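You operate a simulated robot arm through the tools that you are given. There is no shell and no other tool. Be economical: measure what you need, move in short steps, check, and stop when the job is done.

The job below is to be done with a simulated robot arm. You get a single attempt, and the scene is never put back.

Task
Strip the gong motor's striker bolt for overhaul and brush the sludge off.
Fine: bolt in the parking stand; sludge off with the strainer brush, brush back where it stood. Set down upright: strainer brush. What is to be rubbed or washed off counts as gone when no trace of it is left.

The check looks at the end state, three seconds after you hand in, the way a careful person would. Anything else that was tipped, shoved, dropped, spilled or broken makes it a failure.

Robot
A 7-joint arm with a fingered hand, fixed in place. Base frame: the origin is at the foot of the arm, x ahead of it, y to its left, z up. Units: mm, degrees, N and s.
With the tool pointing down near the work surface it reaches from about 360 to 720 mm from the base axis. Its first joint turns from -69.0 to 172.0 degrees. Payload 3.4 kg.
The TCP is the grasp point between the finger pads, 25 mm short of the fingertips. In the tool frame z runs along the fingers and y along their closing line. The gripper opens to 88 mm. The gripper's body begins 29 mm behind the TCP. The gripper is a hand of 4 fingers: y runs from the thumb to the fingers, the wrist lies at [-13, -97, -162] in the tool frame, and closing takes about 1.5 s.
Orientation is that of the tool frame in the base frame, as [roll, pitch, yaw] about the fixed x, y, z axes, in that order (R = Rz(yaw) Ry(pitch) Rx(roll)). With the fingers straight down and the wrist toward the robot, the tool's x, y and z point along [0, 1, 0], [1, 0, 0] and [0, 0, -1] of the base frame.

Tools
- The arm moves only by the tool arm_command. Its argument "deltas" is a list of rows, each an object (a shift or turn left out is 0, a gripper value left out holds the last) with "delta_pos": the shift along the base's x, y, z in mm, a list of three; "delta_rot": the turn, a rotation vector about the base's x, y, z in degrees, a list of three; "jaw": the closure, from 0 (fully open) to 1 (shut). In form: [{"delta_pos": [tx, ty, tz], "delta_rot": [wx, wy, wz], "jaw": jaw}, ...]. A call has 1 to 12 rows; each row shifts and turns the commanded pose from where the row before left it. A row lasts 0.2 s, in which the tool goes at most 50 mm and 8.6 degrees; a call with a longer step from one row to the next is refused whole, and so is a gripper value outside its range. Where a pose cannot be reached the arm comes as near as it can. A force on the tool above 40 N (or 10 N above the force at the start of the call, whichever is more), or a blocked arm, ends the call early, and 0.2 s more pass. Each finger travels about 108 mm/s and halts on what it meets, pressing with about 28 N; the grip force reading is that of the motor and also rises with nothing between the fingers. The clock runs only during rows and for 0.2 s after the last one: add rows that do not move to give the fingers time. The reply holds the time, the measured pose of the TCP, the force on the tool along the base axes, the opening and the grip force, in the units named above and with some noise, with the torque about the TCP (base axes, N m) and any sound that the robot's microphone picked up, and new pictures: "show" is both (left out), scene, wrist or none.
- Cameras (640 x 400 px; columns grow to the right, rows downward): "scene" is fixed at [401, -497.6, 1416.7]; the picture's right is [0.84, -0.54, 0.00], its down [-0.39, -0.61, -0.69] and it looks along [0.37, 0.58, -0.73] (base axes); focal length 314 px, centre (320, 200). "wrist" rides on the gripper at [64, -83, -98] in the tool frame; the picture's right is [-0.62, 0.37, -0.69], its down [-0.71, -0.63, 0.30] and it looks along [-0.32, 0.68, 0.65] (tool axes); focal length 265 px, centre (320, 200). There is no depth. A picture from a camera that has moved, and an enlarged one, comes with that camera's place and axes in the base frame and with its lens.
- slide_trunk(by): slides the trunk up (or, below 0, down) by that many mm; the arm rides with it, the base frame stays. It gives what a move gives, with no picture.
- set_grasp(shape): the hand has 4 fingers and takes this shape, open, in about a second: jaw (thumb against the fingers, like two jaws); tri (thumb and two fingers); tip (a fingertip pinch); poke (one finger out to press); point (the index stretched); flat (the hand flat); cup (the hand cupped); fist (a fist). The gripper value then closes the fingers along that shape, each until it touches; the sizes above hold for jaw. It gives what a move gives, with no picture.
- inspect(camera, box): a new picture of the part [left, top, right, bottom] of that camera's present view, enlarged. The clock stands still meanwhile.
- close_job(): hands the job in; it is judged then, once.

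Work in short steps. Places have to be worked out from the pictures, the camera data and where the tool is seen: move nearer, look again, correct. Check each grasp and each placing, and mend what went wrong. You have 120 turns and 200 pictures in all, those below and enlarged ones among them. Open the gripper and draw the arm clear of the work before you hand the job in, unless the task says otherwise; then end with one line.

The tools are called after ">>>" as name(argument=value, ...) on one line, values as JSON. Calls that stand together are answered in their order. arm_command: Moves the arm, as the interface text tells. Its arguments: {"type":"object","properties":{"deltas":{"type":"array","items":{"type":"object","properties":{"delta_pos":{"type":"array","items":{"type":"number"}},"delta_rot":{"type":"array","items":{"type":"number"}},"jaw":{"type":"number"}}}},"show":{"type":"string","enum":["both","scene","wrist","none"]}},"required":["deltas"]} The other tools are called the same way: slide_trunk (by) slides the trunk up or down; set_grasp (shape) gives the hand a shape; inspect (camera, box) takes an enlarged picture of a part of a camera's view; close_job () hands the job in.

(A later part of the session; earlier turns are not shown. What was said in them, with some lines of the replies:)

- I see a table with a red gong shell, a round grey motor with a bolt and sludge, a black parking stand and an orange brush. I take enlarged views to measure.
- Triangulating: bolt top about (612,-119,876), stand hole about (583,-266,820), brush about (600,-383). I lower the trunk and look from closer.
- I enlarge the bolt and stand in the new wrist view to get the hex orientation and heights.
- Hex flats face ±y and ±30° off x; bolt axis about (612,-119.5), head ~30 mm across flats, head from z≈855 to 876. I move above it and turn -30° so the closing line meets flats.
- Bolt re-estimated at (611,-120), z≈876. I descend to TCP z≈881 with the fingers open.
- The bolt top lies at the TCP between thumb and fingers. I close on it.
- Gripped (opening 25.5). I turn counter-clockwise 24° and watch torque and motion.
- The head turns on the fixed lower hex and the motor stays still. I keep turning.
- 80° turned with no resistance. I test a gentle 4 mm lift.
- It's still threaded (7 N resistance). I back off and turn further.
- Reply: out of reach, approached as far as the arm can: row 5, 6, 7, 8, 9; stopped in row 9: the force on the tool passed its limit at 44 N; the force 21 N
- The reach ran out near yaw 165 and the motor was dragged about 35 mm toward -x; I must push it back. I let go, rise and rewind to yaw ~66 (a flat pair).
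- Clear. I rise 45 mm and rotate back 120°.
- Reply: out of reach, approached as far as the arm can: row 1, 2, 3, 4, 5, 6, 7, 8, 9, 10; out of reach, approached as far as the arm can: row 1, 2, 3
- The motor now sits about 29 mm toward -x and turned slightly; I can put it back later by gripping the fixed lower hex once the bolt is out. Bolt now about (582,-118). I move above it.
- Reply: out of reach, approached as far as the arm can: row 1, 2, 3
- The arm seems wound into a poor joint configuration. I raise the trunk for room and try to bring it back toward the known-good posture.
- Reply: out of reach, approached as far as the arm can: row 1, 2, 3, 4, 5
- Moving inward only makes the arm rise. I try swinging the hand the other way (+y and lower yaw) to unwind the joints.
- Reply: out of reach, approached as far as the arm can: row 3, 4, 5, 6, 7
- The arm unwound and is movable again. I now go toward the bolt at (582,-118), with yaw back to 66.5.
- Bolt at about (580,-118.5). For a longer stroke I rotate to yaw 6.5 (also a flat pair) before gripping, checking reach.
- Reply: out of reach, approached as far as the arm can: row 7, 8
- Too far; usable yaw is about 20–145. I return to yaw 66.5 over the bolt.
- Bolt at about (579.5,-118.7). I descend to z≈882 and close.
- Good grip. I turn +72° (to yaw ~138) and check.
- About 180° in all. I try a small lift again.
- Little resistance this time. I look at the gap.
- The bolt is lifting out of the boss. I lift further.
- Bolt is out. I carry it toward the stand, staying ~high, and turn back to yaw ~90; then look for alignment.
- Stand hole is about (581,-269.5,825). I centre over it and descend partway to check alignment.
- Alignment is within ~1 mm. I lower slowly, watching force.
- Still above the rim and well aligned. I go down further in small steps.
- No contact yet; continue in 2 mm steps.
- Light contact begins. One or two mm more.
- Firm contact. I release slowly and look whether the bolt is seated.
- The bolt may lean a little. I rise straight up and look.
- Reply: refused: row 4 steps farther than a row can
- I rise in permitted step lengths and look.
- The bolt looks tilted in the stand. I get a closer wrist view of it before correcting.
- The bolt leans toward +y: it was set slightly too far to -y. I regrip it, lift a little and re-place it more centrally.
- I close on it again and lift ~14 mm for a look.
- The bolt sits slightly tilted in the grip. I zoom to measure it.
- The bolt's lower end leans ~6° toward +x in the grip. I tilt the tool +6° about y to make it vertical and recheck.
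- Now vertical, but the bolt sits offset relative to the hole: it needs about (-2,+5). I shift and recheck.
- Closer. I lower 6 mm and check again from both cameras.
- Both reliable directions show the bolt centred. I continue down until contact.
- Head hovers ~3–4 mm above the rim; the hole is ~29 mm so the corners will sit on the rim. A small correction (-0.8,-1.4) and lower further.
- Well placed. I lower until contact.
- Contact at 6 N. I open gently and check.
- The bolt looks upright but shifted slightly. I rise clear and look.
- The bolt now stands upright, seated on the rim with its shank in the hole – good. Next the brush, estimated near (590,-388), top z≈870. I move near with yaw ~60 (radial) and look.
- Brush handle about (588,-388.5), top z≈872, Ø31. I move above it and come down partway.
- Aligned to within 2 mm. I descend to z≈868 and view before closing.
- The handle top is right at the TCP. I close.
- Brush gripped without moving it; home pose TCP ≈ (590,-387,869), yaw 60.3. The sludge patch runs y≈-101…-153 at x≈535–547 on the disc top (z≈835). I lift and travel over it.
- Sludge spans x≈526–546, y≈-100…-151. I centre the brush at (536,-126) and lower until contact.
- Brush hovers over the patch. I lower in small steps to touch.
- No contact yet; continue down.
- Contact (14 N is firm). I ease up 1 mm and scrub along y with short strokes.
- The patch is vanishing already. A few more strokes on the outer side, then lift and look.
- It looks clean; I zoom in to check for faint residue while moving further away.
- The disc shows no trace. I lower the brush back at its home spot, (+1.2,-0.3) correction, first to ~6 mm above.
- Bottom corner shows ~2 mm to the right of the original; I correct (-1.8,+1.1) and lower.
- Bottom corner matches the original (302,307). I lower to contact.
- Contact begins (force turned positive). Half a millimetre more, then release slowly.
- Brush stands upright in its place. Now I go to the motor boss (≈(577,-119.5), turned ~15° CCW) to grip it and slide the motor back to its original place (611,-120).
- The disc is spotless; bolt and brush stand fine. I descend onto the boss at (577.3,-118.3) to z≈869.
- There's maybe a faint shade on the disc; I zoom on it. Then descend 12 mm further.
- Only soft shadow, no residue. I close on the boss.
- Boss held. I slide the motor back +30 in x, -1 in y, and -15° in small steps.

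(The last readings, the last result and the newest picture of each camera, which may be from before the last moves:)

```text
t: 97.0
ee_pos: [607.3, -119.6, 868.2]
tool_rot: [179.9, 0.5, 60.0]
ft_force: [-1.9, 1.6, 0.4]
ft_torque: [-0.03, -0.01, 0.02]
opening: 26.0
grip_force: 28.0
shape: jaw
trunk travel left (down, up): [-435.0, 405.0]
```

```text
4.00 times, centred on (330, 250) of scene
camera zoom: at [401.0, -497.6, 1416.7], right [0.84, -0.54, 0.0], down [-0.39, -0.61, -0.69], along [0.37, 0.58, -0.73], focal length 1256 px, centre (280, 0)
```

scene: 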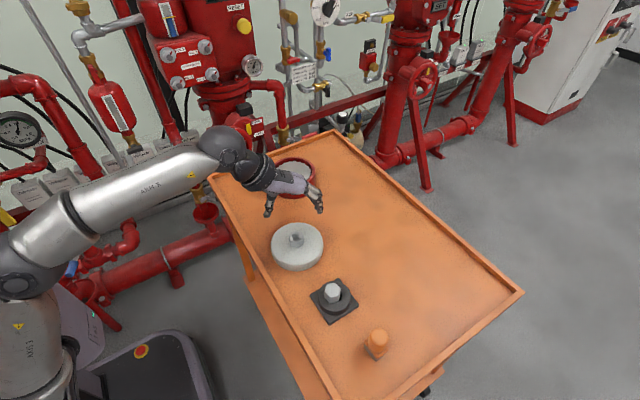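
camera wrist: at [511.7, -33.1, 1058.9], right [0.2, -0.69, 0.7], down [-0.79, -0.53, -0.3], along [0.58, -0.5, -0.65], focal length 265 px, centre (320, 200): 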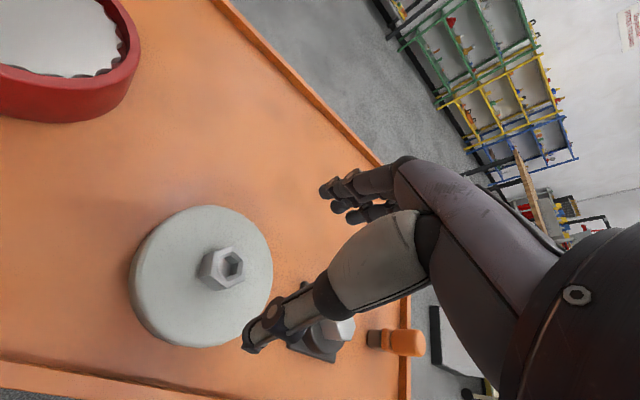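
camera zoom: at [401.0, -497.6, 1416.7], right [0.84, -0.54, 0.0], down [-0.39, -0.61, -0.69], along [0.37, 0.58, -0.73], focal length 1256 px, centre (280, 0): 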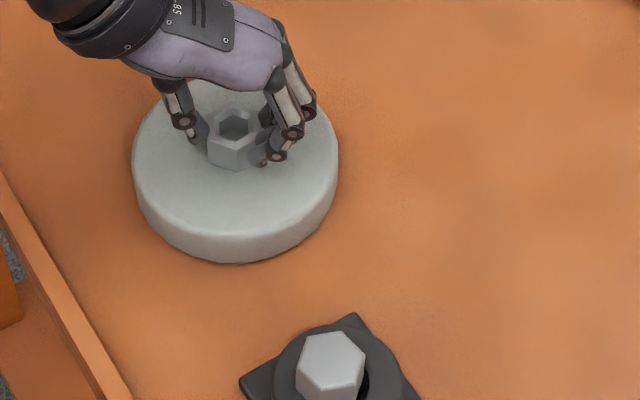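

The motor matches its original outline (edges 132–339, bottom 262) and orientation. I release gently and withdraw.

>>> arm_command(deltas=[{"jaw": 0.7}, {"jaw": 0.6}, {"jaw": 0.4}, {"jaw": 0}, {}, {}, {"delta_pos": [0, 0, 20]}, {"delta_pos": [0, 0, 35]}, {"delta_pos": [-20, 0, 40]}, {"delta_pos": [-40, 0, 20]}, {"delta_pos": [-40, 0, 20]}, {}], show="scene")

>>> inspect(camera="scene", box=[250, 200, 410, 300])

>>> inspect(camera="scene", box=[310, 260, 374, 312])

>>> inspect(camera="scene", box=[290, 270, 450, 370])

```text
t: 99.6
ee_pos: [507.9, -124.4, 1005.3]
tool_rot: [-180.0, -0.1, 60.1]
ft_force: [0.4, 1.5, 0.1]
ft_torque: [0.0, -0.01, -0.01]
opening: 87.9
grip_force: 0.0
shape: jaw
trunk travel left (down, up): [-435.0, 405.0]
```

scene: 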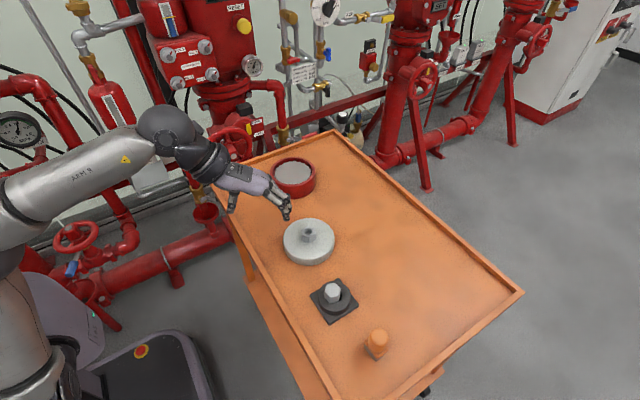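

```text
4.00 times, centred on (330, 250) of scene
camera zoom: at [401.0, -497.6, 1416.7], right [0.84, -0.54, 0.0], down [-0.39, -0.61, -0.69], along [0.37, 0.58, -0.73], focal length 1256 px, centre (280, 0)
```

zoom: 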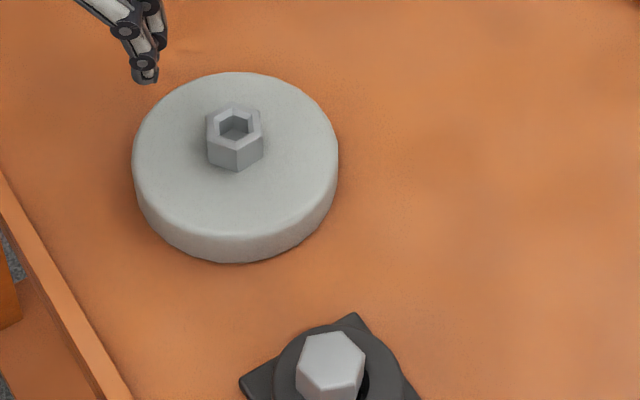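

```text
7.69 times, centred on (342, 286) of scene
camera zoom: at [401.0, -497.6, 1416.7], right [0.84, -0.54, 0.0], down [-0.39, -0.61, -0.69], along [0.37, 0.58, -0.73], focal length 2415 px, centre (151, -462)
```

zoom: 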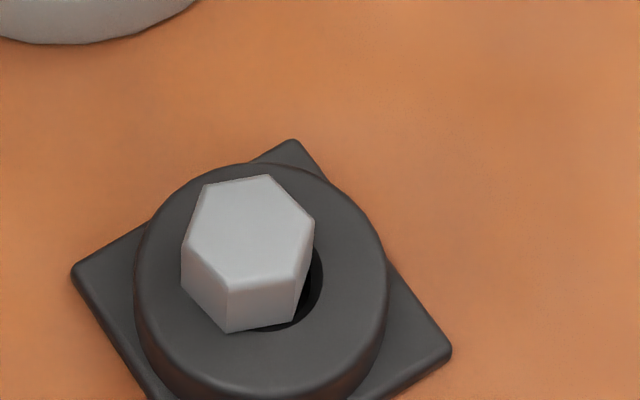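

```text
4.00 times, centred on (370, 320) of scene
camera zoom: at [401.0, -497.6, 1416.7], right [0.84, -0.54, 0.0], down [-0.39, -0.61, -0.69], along [0.37, 0.58, -0.73], focal length 1256 px, centre (120, -280)
```

zoom: 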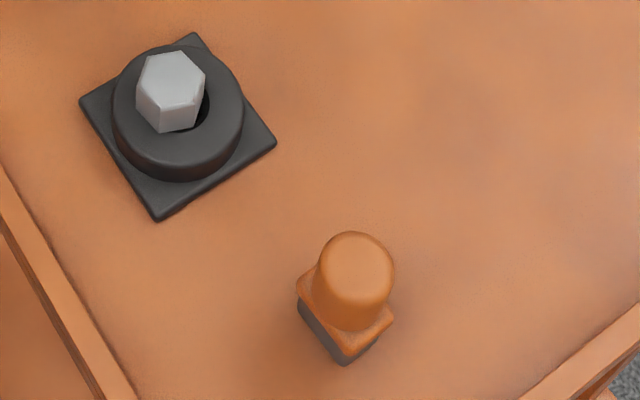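

Motor restored, brush within ~2 mm and upright. The bolt is upright but ~4–5 mm off the hole centre; I'd like it central. I move above it with yaw ≈98 (matching its flats) for a look.

>>> arm_command(deltas=[{"delta_pos": [0, -35, 0], "delta_rot": [0, 0, 7.5]}, {"delta_pos": [10, -35, -10], "delta_rot": [0, 0, 7.5]}, {"delta_pos": [10, -35, -20], "delta_rot": [0, 0, 7.5]}, {"delta_pos": [15, -25, -20], "delta_rot": [0, 0, 7.5]}, {"delta_pos": [15, -10, -15], "delta_rot": [0, 0, 7.5]}, {}], show="none")

>>> inspect(camera="wrist", box=[200, 170, 340, 300])

```text
t: 101.0
ee_pos: [559.2, -261.2, 936.6]
tool_rot: [179.8, 0.6, 97.6]
ft_force: [0.3, 0.7, -0.3]
ft_torque: [-0.02, 0.02, -0.03]
opening: 87.7
grip_force: 0.1
shape: jaw
trunk travel left (down, up): [-435.0, 405.0]
```

```text
3.08 times, centred on (270, 235) of wrist
camera zoom: at [467.3, -208.0, 1034.1], right [0.44, -0.56, 0.7], down [-0.53, -0.79, -0.3], along [0.72, -0.24, -0.65], focal length 817 px, centre (474, 92)
```

zoom: 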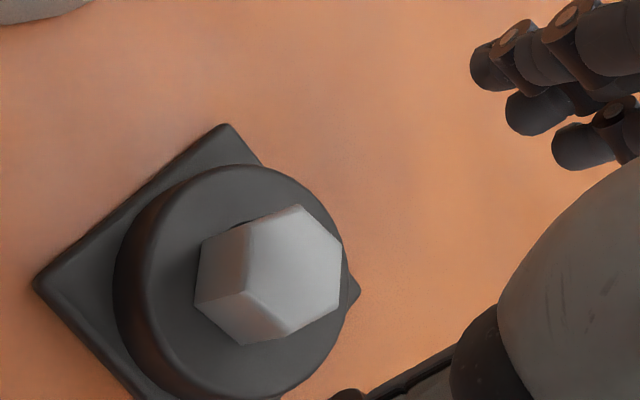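

Views suggest the bolt is ~3 mm toward -x of centre. I'll grip it lightly in place (flats at yaw ~100) and slide it +3 in x.

>>> arm_command(deltas=[{"delta_pos": [9, -4, -15], "delta_rot": [0, 0, 2.5]}, {"delta_pos": [9, -4, -15]}, {"delta_pos": [0, 0, -20]}, {"delta_pos": [0, 0, -20]}, {"delta_pos": [0, 0, -8]}, {}], show="none")

>>> inspect(camera="wrist", box=[200, 170, 360, 310])

>>> inspect(camera="scene", box=[310, 260, 374, 312])

```text
t: 102.4
ee_pos: [574.8, -268.3, 858.8]
tool_rot: [179.8, 0.5, 100.0]
ft_force: [-0.4, 0.5, -0.2]
ft_torque: [0.02, 0.0, 0.0]
opening: 87.8
grip_force: 0.1
shape: jaw
trunk travel left (down, up): [-435.0, 405.0]
```

```text
2.86 times, centred on (280, 240) of wrist
camera zoom: at [481.0, -218.9, 957.2], right [0.47, -0.54, 0.7], down [-0.49, -0.82, -0.3], along [0.73, -0.21, -0.65], focal length 758 px, centre (434, 86)
```

zoom: 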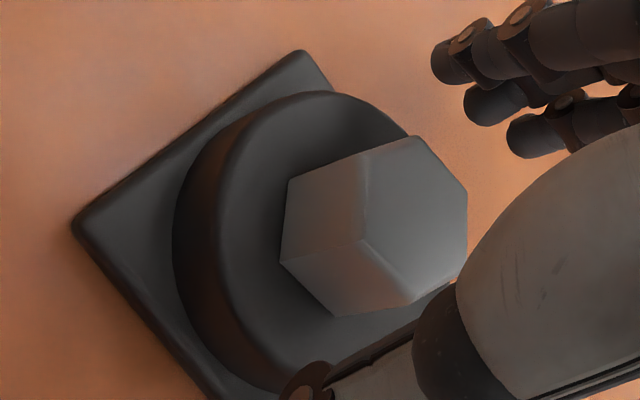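

```text
7.69 times, centred on (342, 286) of scene
camera zoom: at [401.0, -497.6, 1416.7], right [0.84, -0.54, 0.0], down [-0.39, -0.61, -0.69], along [0.37, 0.58, -0.73], focal length 2415 px, centre (151, -462)
```

zoom: 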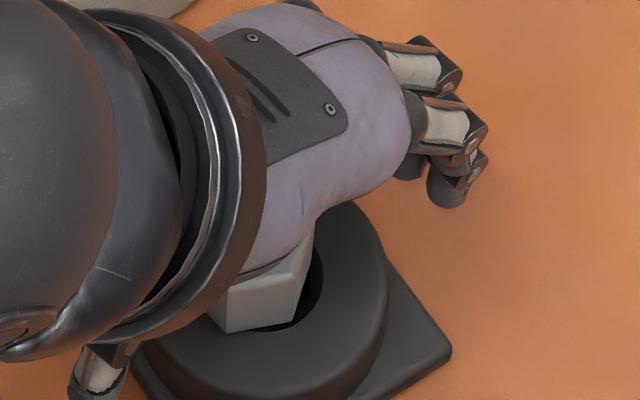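

Aligned. I close on the head.

>>> arm_command(deltas=[{"jaw": 0.4}, {"jaw": 0.6}, {"jaw": 0.7}, {"jaw": 1}, {}, {}, {}, {}], show="none")

>>> inspect(camera="wrist", box=[200, 170, 360, 310])

>>> inspect(camera="scene", box=[310, 260, 374, 312])

```text
t: 104.2
ee_pos: [574.8, -269.5, 859.1]
tool_rot: [179.8, 0.5, 100.0]
ft_force: [-0.8, -1.4, 0.4]
ft_torque: [-0.01, 0.0, -0.01]
opening: 25.1
grip_force: 28.3
shape: jaw
trunk travel left (down, up): [-435.0, 405.0]
```

```text
2.86 times, centred on (280, 240) of wrist
camera zoom: at [481.1, -219.0, 957.3], right [0.47, -0.54, 0.7], down [-0.49, -0.82, -0.3], along [0.73, -0.21, -0.65], focal length 758 px, centre (434, 86)
```

zoom: 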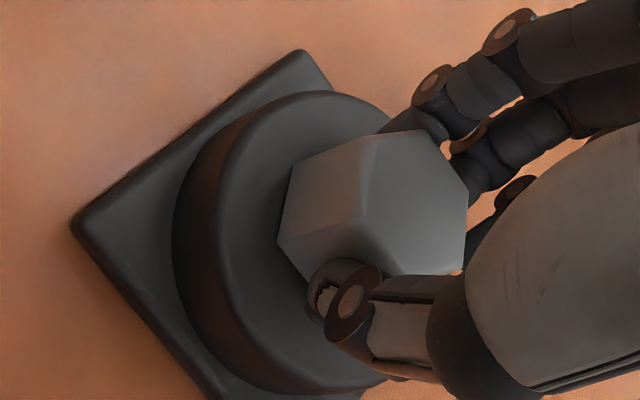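

```text
7.69 times, centred on (342, 286) of scene
camera zoom: at [401.0, -497.6, 1416.7], right [0.84, -0.54, 0.0], down [-0.39, -0.61, -0.69], along [0.37, 0.58, -0.73], focal length 2415 px, centre (151, -462)
```

zoom: 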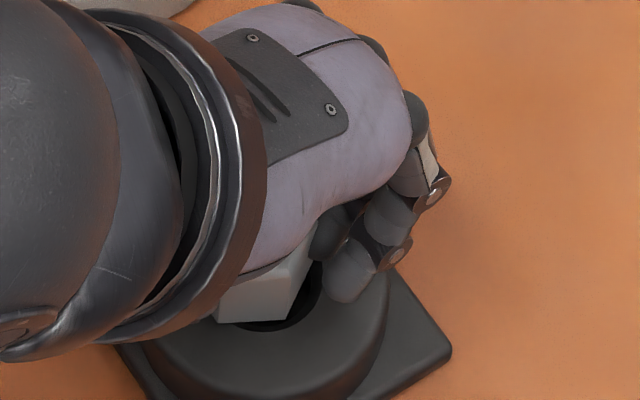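

The grip nudged it; the scene now indicates it needs about (+1,-2.5). I lift a hair, shift, and look.

>>> arm_command(deltas=[{"delta_pos": [0, 0, 2]}, {"delta_pos": [1, -2.5, 0]}, {}], show="none")

>>> inspect(camera="wrist", box=[240, 190, 340, 280])

>>> inspect(camera="scene", box=[320, 275, 360, 308])

```text
t: 105.0
ee_pos: [575.5, -270.7, 862.8]
tool_rot: [180.0, 0.5, 100.2]
ft_force: [-0.5, 0.3, 0.2]
ft_torque: [-0.02, -0.01, 0.04]
opening: 24.9
grip_force: 27.8
shape: jaw
trunk travel left (down, up): [-435.0, 405.0]
```

```text
4.44 times, centred on (290, 235) of wrist
camera zoom: at [482.5, -221.2, 960.0], right [0.47, -0.54, 0.7], down [-0.49, -0.82, -0.3], along [0.73, -0.21, -0.65], focal length 1180 px, centre (453, 44)
```

zoom: 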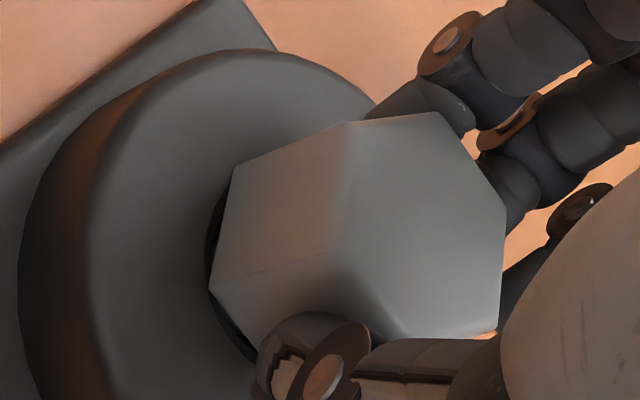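

```text
12.12 times, centred on (340, 292) of scene
camera zoom: at [401.0, -497.6, 1416.7], right [0.84, -0.54, 0.0], down [-0.39, -0.61, -0.69], along [0.37, 0.58, -0.73], focal length 3805 px, centre (78, -909)
```

zoom: 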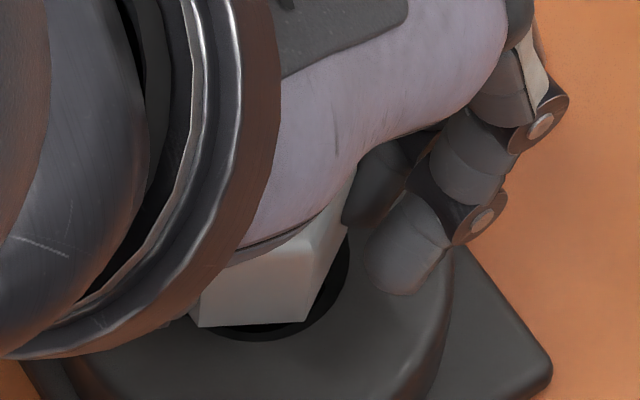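

Bolt is vertical in the grip and almost centred. A final (+0.3,-1) and lower gently.

>>> arm_command(deltas=[{"delta_pos": [0.3, -1, 0]}, {"delta_pos": [0, 0, -1.3]}, {}], show="none")

>>> arm_command(deltas=[{"delta_pos": [0, 0, -1]}, {}], show="none")

>>> inspect(camera="scene", box=[320, 275, 360, 308])

```text
t: 105.8
ee_pos: [578.0, -272.8, 859.9]
tool_rot: [179.8, 0.5, 100.0]
ft_force: [-0.2, 0.4, -1.0]
ft_torque: [0.01, 0.02, -0.01]
opening: 24.8
grip_force: 28.0
shape: jaw
trunk travel left (down, up): [-435.0, 405.0]
```

```text
t: 106.4
ee_pos: [577.5, -271.8, 860.1]
tool_rot: [179.8, 0.5, 99.9]
ft_force: [0.2, 0.4, -1.6]
ft_torque: [0.02, 0.02, 0.0]
opening: 25.0
grip_force: 27.4
shape: jaw
trunk travel left (down, up): [-435.0, 405.0]
```

```text
12.12 times, centred on (340, 292) of scene
camera zoom: at [401.0, -497.6, 1416.7], right [0.84, -0.54, 0.0], down [-0.39, -0.61, -0.69], along [0.37, 0.58, -0.73], focal length 3805 px, centre (78, -909)
```

zoom: 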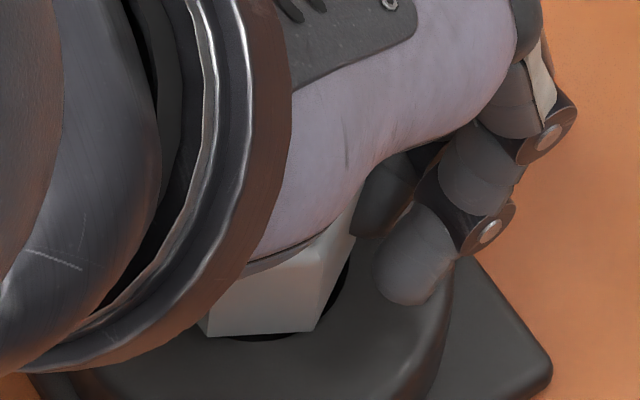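

Nicely centred. Lower the last millimetre to contact.

>>> arm_command(deltas=[{"delta_pos": [0, 0, -0.8]}, {}], show="none")

>>> arm_command(deltas=[{"delta_pos": [0, 0, -0.8]}, {}], show="none")

```text
t: 107.0
ee_pos: [577.0, -273.0, 859.6]
tool_rot: [179.8, 0.5, 99.9]
ft_force: [0.3, -0.6, 0.3]
ft_torque: [-0.02, -0.02, -0.02]
opening: 25.2
grip_force: 27.9
shape: jaw
trunk travel left (down, up): [-435.0, 405.0]
```

```text
t: 107.6
ee_pos: [576.8, -271.1, 858.6]
tool_rot: [179.7, 0.5, 100.0]
ft_force: [0.4, 0.2, 3.0]
ft_torque: [-0.01, -0.01, 0.0]
opening: 25.1
grip_force: 28.1
shape: jaw
trunk travel left (down, up): [-435.0, 405.0]
```

Light contact (3 N). I release slowly and check, then rise.

>>> arm_command(deltas=[{"jaw": 0.72}, {"jaw": 0.69}, {"jaw": 0.66}, {"jaw": 0.62}, {"jaw": 0.55}, {"jaw": 0.4}, {"jaw": 0.2}, {"jaw": 0}, {}, {}], show="none")

>>> arm_command(deltas=[{"delta_pos": [0, 0, 15]}, {"delta_pos": [0, 0, 25]}, {"delta_pos": [0, 0, 40]}, {"delta_pos": [-30, 20, 30]}, {"delta_pos": [-25, 40, 0]}, {"delta_pos": [-15, 40, 0]}, {}], show="scene")

>>> inspect(camera="scene", box=[310, 260, 374, 312])

```text
t: 109.8
ee_pos: [576.9, -270.9, 858.6]
tool_rot: [179.8, 0.4, 100.1]
ft_force: [-0.5, 0.3, 0.7]
ft_torque: [0.0, -0.01, -0.01]
opening: 88.1
grip_force: 0.1
shape: jaw
trunk travel left (down, up): [-435.0, 405.0]
```

```text
t: 111.4
ee_pos: [508.1, -174.3, 968.5]
tool_rot: [179.8, 0.6, 100.0]
ft_force: [-0.1, 0.1, 0.3]
ft_torque: [0.02, -0.02, 0.02]
opening: 87.9
grip_force: 0.1
shape: jaw
out of reach, approached as far as the arm can: row 5
trunk travel left (down, up): [-435.0, 405.0]
```

scene: 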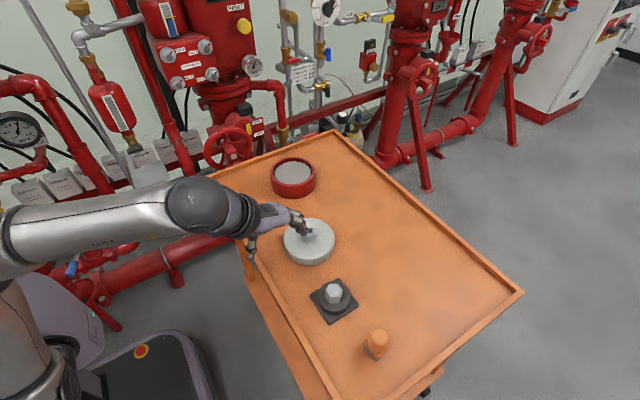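

```text
7.69 times, centred on (342, 286) of scene
camera zoom: at [401.0, -497.6, 1416.7], right [0.84, -0.54, 0.0], down [-0.39, -0.61, -0.69], along [0.37, 0.58, -0.73], focal length 2415 px, centre (151, -462)
```

zoom: 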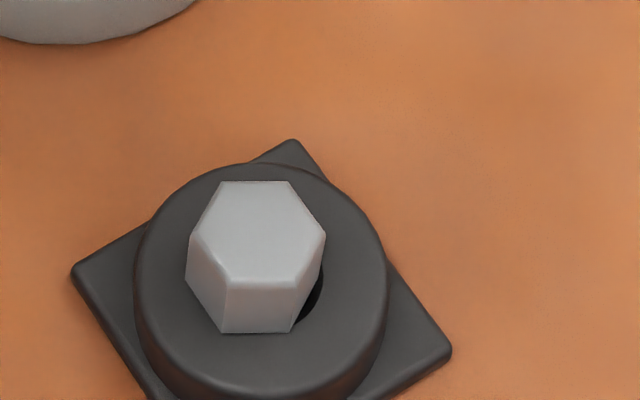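

The bolt is upright and well seated; stand unmoved. I raise the arm clear of the work and take a last look at the motor and brush.

>>> slide_trunk(by=180)

>>> arm_command(deltas=[{"delta_pos": [-10, 20, 0]}, {"delta_pos": [-10, 30, 0]}, {}], show="scene")

>>> inspect(camera="scene", box=[270, 205, 430, 375])

```text
t: 113.4
ee_pos: [508.7, -173.4, 1148.5]
tool_rot: [179.8, 0.5, 100.0]
ft_force: [-0.4, -0.3, 0.2]
ft_torque: [0.0, -0.02, -0.02]
opening: 87.7
grip_force: 0.0
shape: jaw
trunk travel left (down, up): [-615.0, 225.0]
```

```text
t: 114.2
ee_pos: [503.8, -132.2, 1153.3]
tool_rot: [180.0, 0.1, 99.9]
ft_force: [-0.1, 0.1, 0.1]
ft_torque: [0.04, -0.02, -0.03]
opening: 87.7
grip_force: 0.1
shape: jaw
out of reach, approached as far as the arm can: row 2
trunk travel left (down, up): [-615.0, 225.0]
```

scene: 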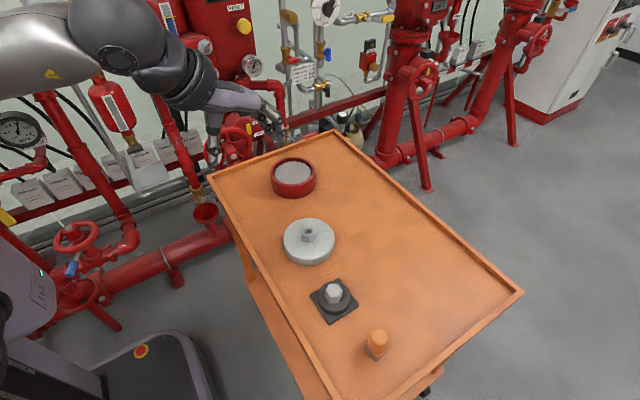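

```text
2.35 times, centred on (350, 290) of scene
camera zoom: at [401.0, -497.6, 1416.7], right [0.84, -0.54, 0.0], down [-0.39, -0.61, -0.69], along [0.37, 0.58, -0.73], focal length 739 px, centre (249, -12)
```

zoom: 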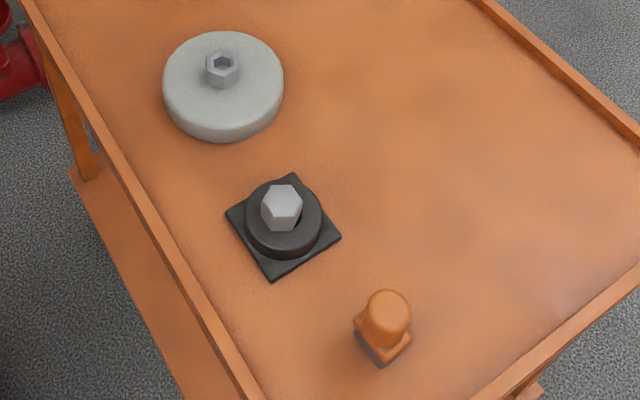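

All is in place and the arm is clear; I hand in.

>>> close_job()

```text
The job is handed in.
```

The striker bolt is unscrewed and standing upright in the parking stand, about 2 mm off the hole's centre; the sludge is brushed off with no trace visible, and the strainer brush is back upright within about 2 mm of its spot. While unscrewing I dragged the motor about 30 mm, then slid and turned it back until it matched its original outline in the camera view.
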